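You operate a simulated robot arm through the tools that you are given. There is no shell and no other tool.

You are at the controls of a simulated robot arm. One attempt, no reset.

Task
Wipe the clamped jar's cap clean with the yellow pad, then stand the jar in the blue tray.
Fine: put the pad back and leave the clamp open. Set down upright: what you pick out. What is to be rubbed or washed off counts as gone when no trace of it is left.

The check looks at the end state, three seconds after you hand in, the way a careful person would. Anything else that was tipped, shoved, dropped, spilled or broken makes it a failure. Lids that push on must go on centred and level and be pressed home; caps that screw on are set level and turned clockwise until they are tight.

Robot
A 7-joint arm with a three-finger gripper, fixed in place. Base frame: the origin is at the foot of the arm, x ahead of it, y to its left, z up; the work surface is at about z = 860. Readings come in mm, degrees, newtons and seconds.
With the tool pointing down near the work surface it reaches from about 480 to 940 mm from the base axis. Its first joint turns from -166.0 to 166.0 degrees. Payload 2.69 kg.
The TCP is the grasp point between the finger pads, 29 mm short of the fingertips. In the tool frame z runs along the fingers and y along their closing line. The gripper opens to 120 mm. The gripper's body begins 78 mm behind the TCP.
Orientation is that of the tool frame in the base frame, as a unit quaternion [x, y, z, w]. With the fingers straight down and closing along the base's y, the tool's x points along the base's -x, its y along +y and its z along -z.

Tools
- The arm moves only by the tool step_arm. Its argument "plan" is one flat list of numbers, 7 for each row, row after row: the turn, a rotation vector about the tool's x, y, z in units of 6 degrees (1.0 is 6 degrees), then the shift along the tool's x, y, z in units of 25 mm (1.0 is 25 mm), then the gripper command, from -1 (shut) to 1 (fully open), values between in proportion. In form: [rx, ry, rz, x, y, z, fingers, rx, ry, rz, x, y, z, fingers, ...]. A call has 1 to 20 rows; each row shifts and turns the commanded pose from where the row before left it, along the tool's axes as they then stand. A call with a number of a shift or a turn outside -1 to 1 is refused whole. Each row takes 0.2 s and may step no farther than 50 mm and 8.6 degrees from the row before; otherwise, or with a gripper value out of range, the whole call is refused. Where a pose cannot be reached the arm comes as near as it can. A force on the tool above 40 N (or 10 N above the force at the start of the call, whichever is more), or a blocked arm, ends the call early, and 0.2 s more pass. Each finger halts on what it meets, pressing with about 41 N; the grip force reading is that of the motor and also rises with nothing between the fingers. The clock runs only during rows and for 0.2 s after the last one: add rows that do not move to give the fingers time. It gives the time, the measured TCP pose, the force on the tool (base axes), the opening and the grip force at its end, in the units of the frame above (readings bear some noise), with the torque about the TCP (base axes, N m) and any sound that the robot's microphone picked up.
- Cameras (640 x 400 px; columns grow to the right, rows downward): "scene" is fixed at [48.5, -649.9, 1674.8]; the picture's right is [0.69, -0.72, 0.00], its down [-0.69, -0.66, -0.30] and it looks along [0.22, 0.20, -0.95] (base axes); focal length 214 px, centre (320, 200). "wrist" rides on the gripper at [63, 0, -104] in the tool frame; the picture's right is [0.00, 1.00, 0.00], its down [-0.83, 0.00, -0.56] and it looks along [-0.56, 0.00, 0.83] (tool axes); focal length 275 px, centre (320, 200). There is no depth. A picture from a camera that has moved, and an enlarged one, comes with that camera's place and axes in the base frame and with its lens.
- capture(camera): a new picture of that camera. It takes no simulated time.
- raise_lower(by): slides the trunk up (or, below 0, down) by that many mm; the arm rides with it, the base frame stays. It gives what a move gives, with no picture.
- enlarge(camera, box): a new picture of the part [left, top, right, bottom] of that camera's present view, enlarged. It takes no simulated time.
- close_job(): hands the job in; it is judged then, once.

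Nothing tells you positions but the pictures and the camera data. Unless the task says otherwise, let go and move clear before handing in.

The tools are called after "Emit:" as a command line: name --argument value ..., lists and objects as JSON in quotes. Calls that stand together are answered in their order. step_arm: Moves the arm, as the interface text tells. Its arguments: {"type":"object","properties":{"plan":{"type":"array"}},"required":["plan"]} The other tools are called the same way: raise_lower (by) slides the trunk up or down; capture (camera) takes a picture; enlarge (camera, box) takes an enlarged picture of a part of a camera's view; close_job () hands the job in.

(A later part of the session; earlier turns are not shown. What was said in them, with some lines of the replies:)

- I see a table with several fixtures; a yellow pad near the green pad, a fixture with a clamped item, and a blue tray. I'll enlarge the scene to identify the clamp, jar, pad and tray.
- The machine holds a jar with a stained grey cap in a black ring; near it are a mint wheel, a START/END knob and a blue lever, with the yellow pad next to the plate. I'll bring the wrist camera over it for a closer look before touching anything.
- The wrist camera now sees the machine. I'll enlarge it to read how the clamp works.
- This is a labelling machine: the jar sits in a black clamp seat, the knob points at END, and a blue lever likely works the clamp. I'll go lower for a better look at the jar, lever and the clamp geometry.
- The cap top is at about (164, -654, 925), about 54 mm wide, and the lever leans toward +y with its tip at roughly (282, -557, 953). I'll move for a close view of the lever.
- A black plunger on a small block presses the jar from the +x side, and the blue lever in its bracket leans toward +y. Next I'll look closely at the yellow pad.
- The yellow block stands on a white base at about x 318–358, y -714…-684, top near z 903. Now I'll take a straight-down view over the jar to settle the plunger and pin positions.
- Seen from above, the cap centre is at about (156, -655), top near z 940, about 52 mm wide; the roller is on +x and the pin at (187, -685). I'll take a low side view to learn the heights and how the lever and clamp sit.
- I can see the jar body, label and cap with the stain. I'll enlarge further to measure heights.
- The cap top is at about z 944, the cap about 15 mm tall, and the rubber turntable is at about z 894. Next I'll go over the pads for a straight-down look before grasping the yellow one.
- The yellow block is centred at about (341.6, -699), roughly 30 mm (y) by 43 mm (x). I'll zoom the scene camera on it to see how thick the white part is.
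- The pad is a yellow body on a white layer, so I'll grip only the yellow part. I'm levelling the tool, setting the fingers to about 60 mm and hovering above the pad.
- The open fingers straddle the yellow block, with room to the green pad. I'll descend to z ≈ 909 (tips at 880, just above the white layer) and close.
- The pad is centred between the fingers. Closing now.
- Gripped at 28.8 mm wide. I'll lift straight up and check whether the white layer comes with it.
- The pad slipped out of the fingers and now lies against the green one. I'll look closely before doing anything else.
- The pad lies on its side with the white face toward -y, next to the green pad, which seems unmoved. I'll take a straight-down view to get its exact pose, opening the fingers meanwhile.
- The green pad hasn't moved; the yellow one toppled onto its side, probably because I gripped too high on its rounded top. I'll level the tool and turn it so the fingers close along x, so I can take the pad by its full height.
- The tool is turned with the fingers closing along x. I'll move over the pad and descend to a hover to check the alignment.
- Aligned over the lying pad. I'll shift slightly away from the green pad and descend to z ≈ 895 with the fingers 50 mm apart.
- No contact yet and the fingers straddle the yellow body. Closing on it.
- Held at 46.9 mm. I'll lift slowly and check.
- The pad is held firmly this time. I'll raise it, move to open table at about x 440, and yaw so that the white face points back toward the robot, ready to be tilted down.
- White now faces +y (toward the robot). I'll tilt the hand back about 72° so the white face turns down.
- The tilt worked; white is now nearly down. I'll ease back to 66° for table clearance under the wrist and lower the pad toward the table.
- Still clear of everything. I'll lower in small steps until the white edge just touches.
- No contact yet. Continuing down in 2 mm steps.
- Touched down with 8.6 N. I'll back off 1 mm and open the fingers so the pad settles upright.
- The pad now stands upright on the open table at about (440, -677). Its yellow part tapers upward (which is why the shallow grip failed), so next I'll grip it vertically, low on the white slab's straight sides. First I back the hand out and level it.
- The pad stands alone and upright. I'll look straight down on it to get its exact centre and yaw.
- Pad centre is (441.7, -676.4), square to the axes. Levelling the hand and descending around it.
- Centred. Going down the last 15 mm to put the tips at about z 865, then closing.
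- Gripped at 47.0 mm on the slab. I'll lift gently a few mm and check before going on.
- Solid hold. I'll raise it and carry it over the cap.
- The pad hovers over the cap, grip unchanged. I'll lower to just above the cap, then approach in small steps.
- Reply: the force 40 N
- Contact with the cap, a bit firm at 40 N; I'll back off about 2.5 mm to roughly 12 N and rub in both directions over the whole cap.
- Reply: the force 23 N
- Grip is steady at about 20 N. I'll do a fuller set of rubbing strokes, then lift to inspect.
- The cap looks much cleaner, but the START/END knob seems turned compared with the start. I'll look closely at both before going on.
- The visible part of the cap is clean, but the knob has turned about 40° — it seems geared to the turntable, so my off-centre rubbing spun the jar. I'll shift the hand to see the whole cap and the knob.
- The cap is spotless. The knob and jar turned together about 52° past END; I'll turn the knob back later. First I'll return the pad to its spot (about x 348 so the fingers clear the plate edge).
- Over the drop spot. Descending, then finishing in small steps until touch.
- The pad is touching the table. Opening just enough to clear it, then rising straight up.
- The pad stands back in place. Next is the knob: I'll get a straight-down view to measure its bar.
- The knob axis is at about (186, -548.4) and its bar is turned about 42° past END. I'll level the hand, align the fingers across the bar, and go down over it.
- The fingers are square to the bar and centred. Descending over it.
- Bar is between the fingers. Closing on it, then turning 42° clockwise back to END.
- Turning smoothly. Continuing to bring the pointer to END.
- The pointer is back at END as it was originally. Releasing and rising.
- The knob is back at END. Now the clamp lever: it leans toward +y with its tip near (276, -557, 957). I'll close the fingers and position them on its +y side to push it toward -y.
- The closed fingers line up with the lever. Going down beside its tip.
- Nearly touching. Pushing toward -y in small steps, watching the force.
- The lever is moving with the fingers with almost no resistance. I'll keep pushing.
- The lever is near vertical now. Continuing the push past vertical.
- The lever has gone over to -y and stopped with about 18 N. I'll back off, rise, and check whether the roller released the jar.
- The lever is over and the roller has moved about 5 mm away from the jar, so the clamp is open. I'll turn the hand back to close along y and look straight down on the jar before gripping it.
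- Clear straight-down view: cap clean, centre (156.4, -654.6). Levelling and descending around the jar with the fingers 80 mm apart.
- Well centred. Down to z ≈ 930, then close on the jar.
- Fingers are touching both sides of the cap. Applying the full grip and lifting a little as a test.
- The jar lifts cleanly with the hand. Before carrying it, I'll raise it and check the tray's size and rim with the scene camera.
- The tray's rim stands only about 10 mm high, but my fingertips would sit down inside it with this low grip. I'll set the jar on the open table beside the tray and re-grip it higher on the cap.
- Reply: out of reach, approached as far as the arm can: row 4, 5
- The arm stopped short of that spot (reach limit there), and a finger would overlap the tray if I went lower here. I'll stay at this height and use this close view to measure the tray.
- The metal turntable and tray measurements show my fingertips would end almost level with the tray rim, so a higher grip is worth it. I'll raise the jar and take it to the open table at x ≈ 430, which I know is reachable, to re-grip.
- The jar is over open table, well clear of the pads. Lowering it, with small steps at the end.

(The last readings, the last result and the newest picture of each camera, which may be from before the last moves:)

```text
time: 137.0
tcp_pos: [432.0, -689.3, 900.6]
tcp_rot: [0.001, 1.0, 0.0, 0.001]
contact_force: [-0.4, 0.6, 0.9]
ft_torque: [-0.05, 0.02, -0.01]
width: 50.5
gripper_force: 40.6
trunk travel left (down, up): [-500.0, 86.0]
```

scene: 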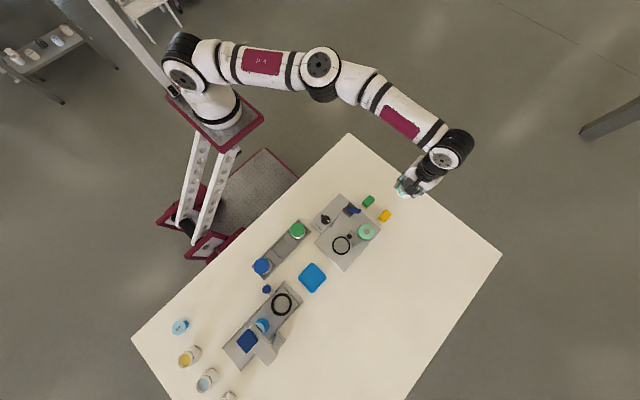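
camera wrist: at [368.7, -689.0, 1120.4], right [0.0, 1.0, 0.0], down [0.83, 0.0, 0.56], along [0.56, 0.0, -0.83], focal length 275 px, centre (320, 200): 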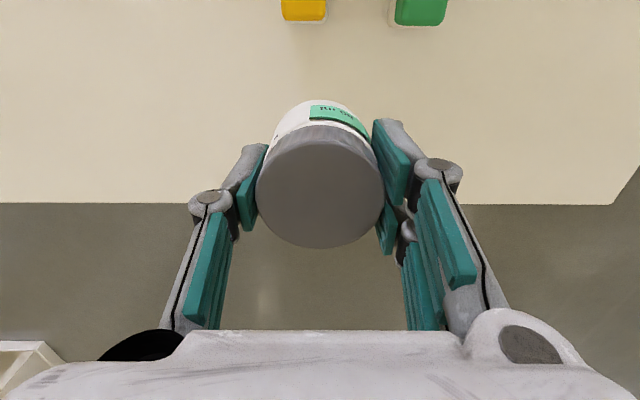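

Emit:
step_arm --plan '[0, 0, 0, 0, 0, 0.05, -1, 0, 0, 0, 0, 0, 0, -1]'

Emit:
step_arm --plan '[0, 0, 0, 0, 0, 0.05, -1, 0, 0, 0, 0, 0, 0, -1]'

```text
time: 137.6
tcp_pos: [432.1, -689.9, 899.4]
tcp_rot: [0.0, 1.0, 0.0, 0.0]
contact_force: [0.4, 2.7, 12.0]
ft_torque: [0.07, 0.1, -0.01]
width: 50.5
gripper_force: 40.8
trunk travel left (down, up): [-500.0, 86.0]
```

```text
time: 138.2
tcp_pos: [431.7, -690.3, 900.1]
tcp_rot: [0.0, 1.0, -0.001, -0.001]
contact_force: [0.5, 8.7, 26.6]
ft_torque: [0.3, 0.1, 0.02]
width: 50.6
gripper_force: 41.1
trunk travel left (down, up): [-500.0, 86.0]
```

Contact at z ≈ 900, so the jar's base is 40 mm below the TCP. I'll ease off, open slightly, rise 14 mm and grip again higher on the cap.

Emit:
step_arm --plan '[0, 0, 0, 0, 0, -0.08, -1, 0, 0, 0, 0, 0, 0, -0.1, 0, 0, 0, 0, 0, 0, 0.07, 0, 0, 0, 0, 0, 0, 0.07, 0, 0, 0, 0, 0, -0.3, 0.07, 0, 0, 0, 0, 0, -0.24, 0.07, 0, 0, 0, 0, 0, 0, 0.07]'

Emit:
capture --camera "wrist"

```text
time: 139.8
tcp_pos: [430.5, -690.3, 912.7]
tcp_rot: [0.001, 1.0, 0.0, 0.0]
contact_force: [0.8, 0.1, -0.1]
ft_torque: [0.02, 0.01, 0.0]
width: 64.1
gripper_force: 0.1
trunk travel left (down, up): [-500.0, 86.0]
```

```text
taken
camera wrist: at [368.8, -689.7, 1017.0], right [0.0, 1.0, 0.0], down [0.83, 0.0, 0.56], along [0.56, 0.0, -0.83], focal length 275 px, centre (320, 200)
```

wrist: 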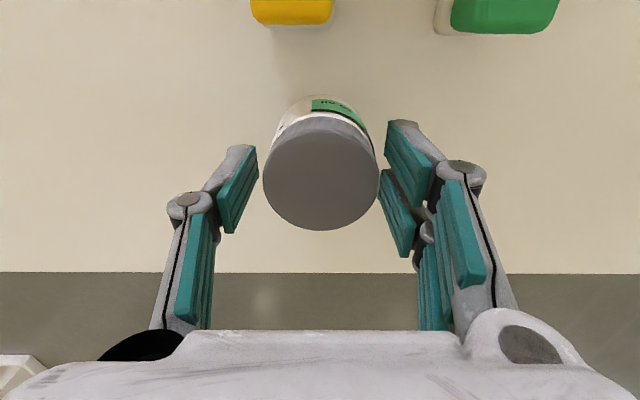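

The jar stands upright on the table. Closing again at the higher position and testing the lift.

Emit:
step_arm --plan '[0, 0, 0, 0, 0, 0, -0.05, 0, 0, 0, 0, 0, 0, -0.14, 0, 0, 0, 0, 0, 0, -0.3, 0, 0, 0, 0, 0, 0, -1, 0, 0, 0, 0, 0, 0, -1, 0, 0, 0, 0, 0, 0, -1]'

Emit:
step_arm --plan '[0, 0, 0, 0, 0, -0.1, -1, 0, 0, 0, 0, 0, -0.2, -1, 0, 0, 0, 0, 0, -0.4, -1, 0, 0, 0, 0, 0, 0, -1]'

Emit:
capture --camera "wrist"

```text
time: 141.2
tcp_pos: [431.6, -690.5, 913.6]
tcp_rot: [0.001, 1.0, -0.001, 0.0]
contact_force: [-0.5, -0.1, 2.1]
ft_torque: [0.0, 0.03, -0.01]
width: 50.4
gripper_force: 41.3
trunk travel left (down, up): [-500.0, 86.0]
```

```text
time: 142.2
tcp_pos: [431.5, -689.6, 930.2]
tcp_rot: [0.0, 1.0, 0.0, 0.0]
contact_force: [0.1, 0.3, -0.6]
ft_torque: [0.0, -0.03, 0.03]
width: 50.3
gripper_force: 40.3
trunk travel left (down, up): [-500.0, 86.0]
```

```text
taken
camera wrist: at [369.7, -689.6, 1034.7], right [0.0, 1.0, 0.0], down [0.83, 0.0, 0.56], along [0.56, 0.0, -0.83], focal length 275 px, centre (320, 200)
```

wrist: 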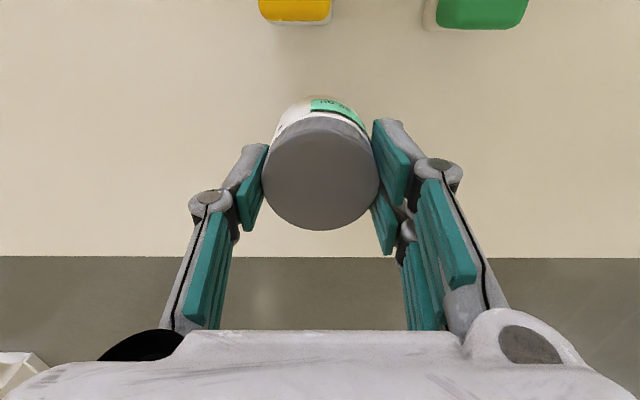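

Held well. Raising and carrying the jar over to the tray.

Emit:
step_arm --plan '[0, 0, 0, 0, 0, -0.8, -1, 0, 0, 0, 0, 0, -0.9, -1, 0, 0, 0, 0, 0, -0.9, -1, 0, 0, 0, 0, 0, -0.9, -1, 0, 0, 0, 0, 0, -0.9, -1, 0, 0, 0, 0, 0, 0, -1]'

Emit:
step_arm --plan '[0, 0, 0, 0.94, 0.08, 0, -1, 0, 0, 0, 0.94, 0.08, 0, -1, 0, 0, 0, 0.94, 0.08, 0, -1, 0, 0, 0, 0.94, 0.08, 0, -1, 0, 0, 0, 0.94, 0.08, 0, -1, 0, 0, 0, 0.94, 0.08, 0, -1, 0, 0, 0, 0.94, 0.08, 0, -1, 0, 0, 0, 0.94, 0.08, 0, -1, 0, 0, 0, 0.94, 0.08, 0, -1, 0, 0, 0, 0.94, 0.08, 0, -1, 0, 0, 0, 0.94, 0.08, 0, -1, 0, 0, 0, 0.94, 0.08, 0, -1, 0, 0, 0, 0.94, 0.08, 0, -1, 0, 0, 0, 0.94, 0.08, 0, -1, 0, 0, 0, 0.94, 0.08, 0, -1, 0, 0, 0, 0.94, 0.08, 0, -1, 0, 0, 0, 0.94, 0.08, 0, -1, 0, 0, 0, 0, 0, 0, -1]'

Emit:
capture --camera "wrist"

Emit:
capture --camera "scene"

```text
time: 143.6
tcp_pos: [431.5, -689.9, 1041.9]
tcp_rot: [0.0, 1.0, 0.0, 0.0]
contact_force: [0.6, -0.2, -1.2]
ft_torque: [-0.04, -0.02, 0.01]
width: 50.5
gripper_force: 41.6
trunk travel left (down, up): [-500.0, 86.0]
```

```text
time: 147.4
tcp_pos: [32.4, -655.9, 1040.0]
tcp_rot: [0.0, 1.0, -0.001, 0.0]
contact_force: [-0.2, -0.6, -1.3]
ft_torque: [0.0, 0.0, -0.04]
width: 50.4
gripper_force: 41.6
trunk travel left (down, up): [-500.0, 86.0]
```

```text
taken
camera wrist: at [-30.2, -655.1, 1144.1], right [-0.01, 1.0, 0.0], down [0.83, 0.0, 0.56], along [0.56, 0.0, -0.83], focal length 275 px, centre (320, 200)
```

wrist: 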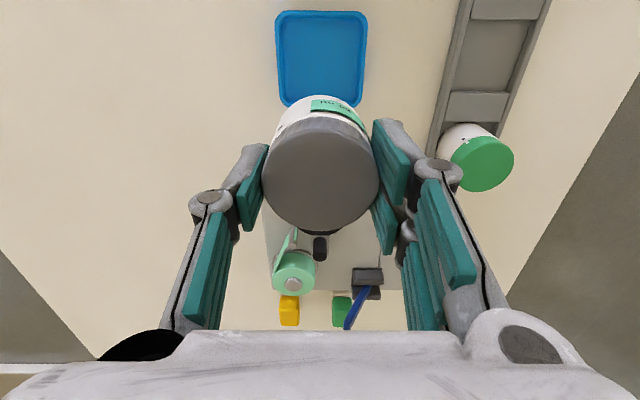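

```text
taken
```

scene: 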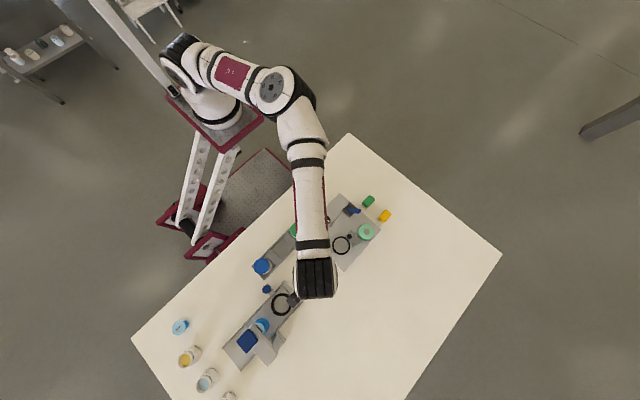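

The tray centre works out to about (6.3, -654). I'll centre over it and descend part way.

Emit:
step_arm --plan '[0, 0, 0, 0.522, 0.03, 0, -1, 0, 0, 0, 0.522, 0.03, 0, -1, 0, 0, 0, 0, 0, 0.8, -1, 0, 0, 0, 0, 0, 1, -1, 0, 0, 0, 0, 0, 1, -1, 0, 0, 0, 0, 0, 0.6, -1, 0, 0, 0, 0, 0, 0, -1]'

Emit:
capture --camera "wrist"

Emit:
enlarge --camera "scene" --box '[260, 230, 380, 330]'

```text
time: 149.0
tcp_pos: [6.0, -654.1, 956.3]
tcp_rot: [0.0, 1.0, 0.0, 0.0]
contact_force: [0.3, -1.3, -0.6]
ft_torque: [0.0, 0.0, -0.01]
width: 50.3
gripper_force: 40.9
trunk travel left (down, up): [-500.0, 86.0]
```

```text
taken
camera wrist: at [-56.4, -654.3, 1059.4], right [0.0, 1.0, 0.0], down [0.83, 0.0, 0.56], along [0.56, 0.0, -0.83], focal length 275 px, centre (320, 200)
```

wrist: 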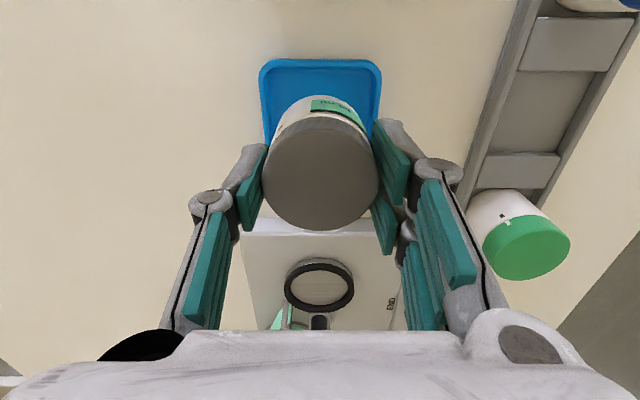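

```text
4.00 times, centred on (320, 280) of scene
camera zoom: at [48.5, -649.9, 1674.8], right [0.69, -0.72, 0.0], down [-0.69, -0.66, -0.3], along [0.22, 0.2, -0.95], focal length 858 px, centre (320, -120)
```

zoom: 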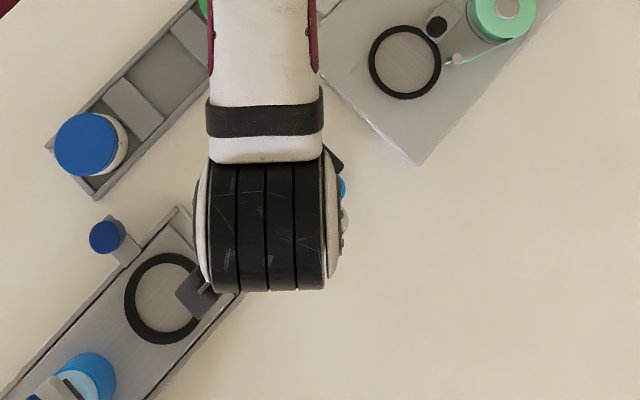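

Centred over the tray. Lowering to just above the expected contact, then stepping down.

Emit:
step_arm --plan '[0, 0, 0, 0, 0, 0.7, -1, 0, 0, 0, 0, 0, 0.5, -1, 0, 0, 0, 0, 0, 0, -1]'

Emit:
capture --camera "wrist"

Emit:
step_arm --plan '[0, 0, 0, 0, 0, 0.1, -1, 0, 0, 0, 0, 0, 0, -1]'

Emit:
step_arm --plan '[0, 0, 0, 0, 0, 0.08, -1, 0, 0, 0, 0, 0, 0, -1]'

```text
time: 149.8
tcp_pos: [6.8, -653.5, 925.5]
tcp_rot: [-0.001, 1.0, 0.0, 0.0]
contact_force: [0.0, 0.0, -1.3]
ft_torque: [0.02, -0.01, -0.01]
width: 50.5
gripper_force: 40.9
trunk travel left (down, up): [-500.0, 86.0]
```

```text
taken
camera wrist: at [-55.0, -653.6, 1029.1], right [0.0, 1.0, 0.0], down [0.83, 0.0, 0.56], along [0.56, 0.0, -0.83], focal length 275 px, centre (320, 200)
```

wrist: 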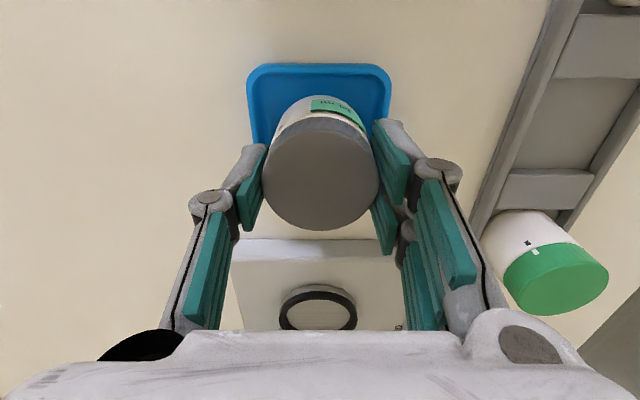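

```text
time: 150.4
tcp_pos: [6.0, -654.0, 921.8]
tcp_rot: [0.001, 1.0, -0.001, 0.0]
contact_force: [0.1, -0.2, -1.2]
ft_torque: [0.02, -0.04, -0.04]
width: 50.6
gripper_force: 41.7
trunk travel left (down, up): [-500.0, 86.0]
```

```text
time: 151.0
tcp_pos: [7.6, -653.4, 920.9]
tcp_rot: [-0.001, 1.0, 0.0, 0.0]
contact_force: [-0.7, -0.3, -0.9]
ft_torque: [0.0, 0.01, -0.01]
width: 50.6
gripper_force: 41.4
trunk travel left (down, up): [-500.0, 86.0]
```

Emit:
step_arm --plan '[0, 0, 0, 0, 0, 0.06, -1, 0, 0, 0, 0, 0, 0, -1]'

Emit:
step_arm --plan '[0, 0, 0, 0, 0, 0.06, -1, 0, 0, 0, 0, 0, 0, -1]'

Emit:
step_arm --plan '[0, 0, 0, 0, 0, 0.05, -1, 0, 0, 0, 0, 0, 0, -1]'

```text
time: 151.6
tcp_pos: [6.2, -655.0, 919.1]
tcp_rot: [0.0, 1.0, 0.0, 0.0]
contact_force: [0.0, -1.0, -1.4]
ft_torque: [0.01, -0.05, -0.03]
width: 50.7
gripper_force: 40.7
trunk travel left (down, up): [-500.0, 86.0]
```

```text
time: 152.2
tcp_pos: [5.8, -654.8, 918.7]
tcp_rot: [-0.001, 1.0, 0.0, -0.001]
contact_force: [-0.4, -0.6, -1.2]
ft_torque: [-0.01, -0.02, 0.0]
width: 50.4
gripper_force: 41.2
trunk travel left (down, up): [-500.0, 86.0]
```

```text
time: 152.8
tcp_pos: [6.3, -653.8, 918.0]
tcp_rot: [0.0, 1.0, -0.001, 0.0]
contact_force: [-0.5, -0.1, 4.3]
ft_torque: [-0.12, -0.09, -0.01]
width: 50.3
gripper_force: 40.8
trunk travel left (down, up): [-500.0, 86.0]
```

The jar's base touched the tray floor at the expected height. Releasing gently and rising.

Emit:
step_arm --plan '[0, 0, 0, 0, 0, 0, -0.1, 0, 0, 0, 0, 0, 0, 0.1, 0, 0, 0, 0, 0, 0, 0.2, 0, 0, 0, 0, 0, 0, 0.2, 0, 0, 0, 0, 0, -0.5, 0.2, 0, 0, 0, 0, 0, -1, 0.2, 0, 0, 0, 0, 0, -1, 0.2, 0, 0, 0, 0, 0, -1, 0.2, 0, 0, 0, 0, 0, -1, 0.2, 0, 0, 0, 0, 0, 0, 0.2]'

Emit:
capture --camera "wrist"

```text
time: 155.0
tcp_pos: [7.6, -653.8, 1031.2]
tcp_rot: [0.0, 1.0, 0.0, 0.0]
contact_force: [-0.2, -0.3, -0.1]
ft_torque: [0.03, -0.03, 0.01]
width: 71.9
gripper_force: 0.2
trunk travel left (down, up): [-500.0, 86.0]
```

```text
taken
camera wrist: at [-55.3, -652.7, 1134.0], right [0.0, 1.0, 0.0], down [0.83, 0.0, 0.56], along [0.56, 0.0, -0.83], focal length 275 px, centre (320, 200)
```

wrist: 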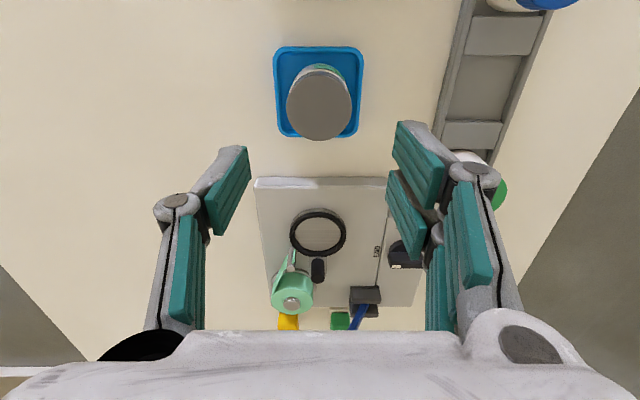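

The jar stands in the tray. I'll move the arm clear and check the whole scene.

Emit:
step_arm --plan '[0, 0, 0, 0, 0, -1, 0.2, 0, 0, 0, 0, 0, -1, 0.2, 0, 0, 0, -0.95, 0.55, -0.6, 0.2, 0, 0, 0, -0.95, 0.55, -0.6, 0.2, 0, 0, 0, -0.95, 0.55, -0.6, 0.2, 0, 0, 0, -0.95, 0.55, -0.6, 0.2, 0, 0, 0, -0.95, 0.55, -0.6, 0.2, 0, 0, 0, -0.95, 0.55, -0.6, 0.2, 0, 0, 0, -0.95, 0.55, -0.6, 0.2, 0, 0, 0, -0.95, 0.55, -0.6, 0.2, 0, 0, 0, -0.95, 0.55, -0.6, 0.2, 0, 0, 0, -0.95, 0.55, 0, 0.2, 0, 0, 0, -0.95, 0.55, 0, 0.2, 0, 0, 0, -0.95, 0.55, 0, 0.2, 0, 0, 0, -0.95, 0.55, 0, 0.2, 0, 0, 0, 0, 0, 0, 0.2]'

Emit:
capture --camera "scene"

Emit:
enlarge --camera "scene" --box '[285, 180, 405, 305]'

Emit:
enlarge --camera "scene" --box '[290, 255, 335, 300]'

Emit:
enlarge --camera "scene" --box '[160, 210, 340, 400]'

```text
time: 158.4
tcp_pos: [316.5, -474.2, 1214.8]
tcp_rot: [0.0, 1.0, 0.0, 0.0]
contact_force: [1.5, 0.0, 0.4]
ft_torque: [0.0, -0.02, -0.01]
width: 71.9
gripper_force: 0.0
trunk travel left (down, up): [-500.0, 86.0]
```

```text
taken
```

scene: 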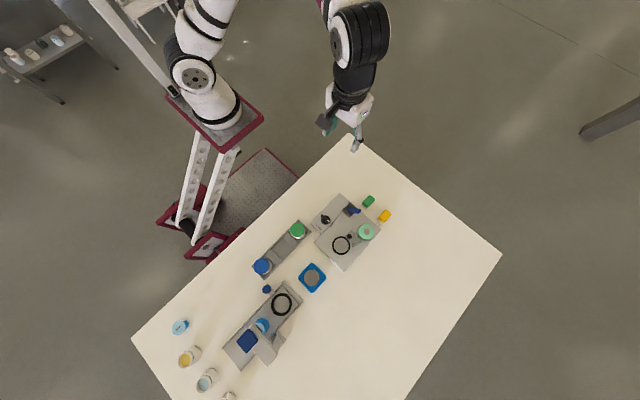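

```text
3.20 times, centred on (345, 242) of scene
camera zoom: at [48.5, -649.9, 1674.8], right [0.69, -0.72, 0.0], down [-0.69, -0.66, -0.3], along [0.22, 0.2, -0.95], focal length 686 px, centre (240, 64)
```

zoom: 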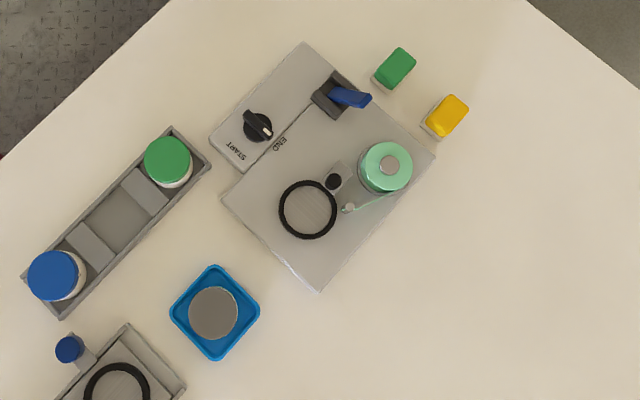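

```text
8.89 times, centred on (312, 278) of scene
camera zoom: at [48.5, -649.9, 1674.8], right [0.69, -0.72, 0.0], down [-0.69, -0.66, -0.3], along [0.22, 0.2, -0.95], focal length 1906 px, centre (387, -489)
```

zoom: 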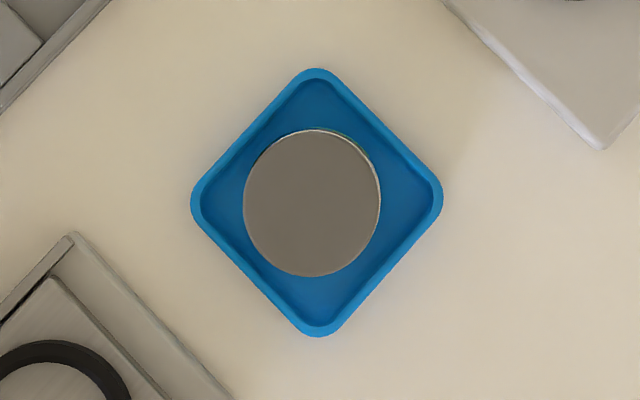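

```text
2.11 times, centred on (250, 305) of scene
camera zoom: at [48.5, -649.9, 1674.8], right [0.69, -0.72, 0.0], down [-0.69, -0.66, -0.3], along [0.22, 0.2, -0.95], focal length 452 px, centre (467, -21)
```

zoom: 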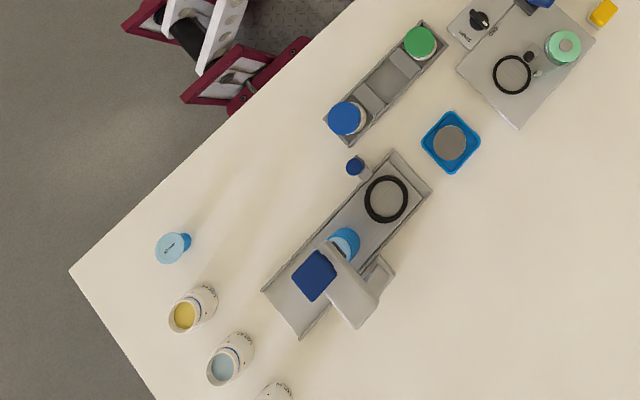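

The jar stands upright and centred in the blue tray with a clean cap. The pad is back beside the machine and upright, the knob is at END, and the clamp is open. Nothing else looks disturbed and the arm is clear, so I'm handing in.

Emit:
close_job

```text
The job is handed in.
```

The jar's cap is wiped clean and the jar is standing upright, centred in the blue tray. I checked this from above before handing in. No verdict has come back yet.

Some things did not go smoothly:

- **Yellow pad:** it slipped out of my first grip and fell on its side against the green pad. I stood it upright again and used it to wipe the cap. It is back upright about 8 mm from where it started. The green pad did not move.
- **START/END knob:** the wiping turned the jar and the knob together, about 42° past END. I turned the knob back to END, where it was at the start.
- **Extra set-down:** I stood the jar on open table for a moment to grip it higher, so my fingers would clear the tray rim.

The clamp is open, with the blue lever pushed over to the other side. The arm is clear, and nothing else on the table looks disturbed.
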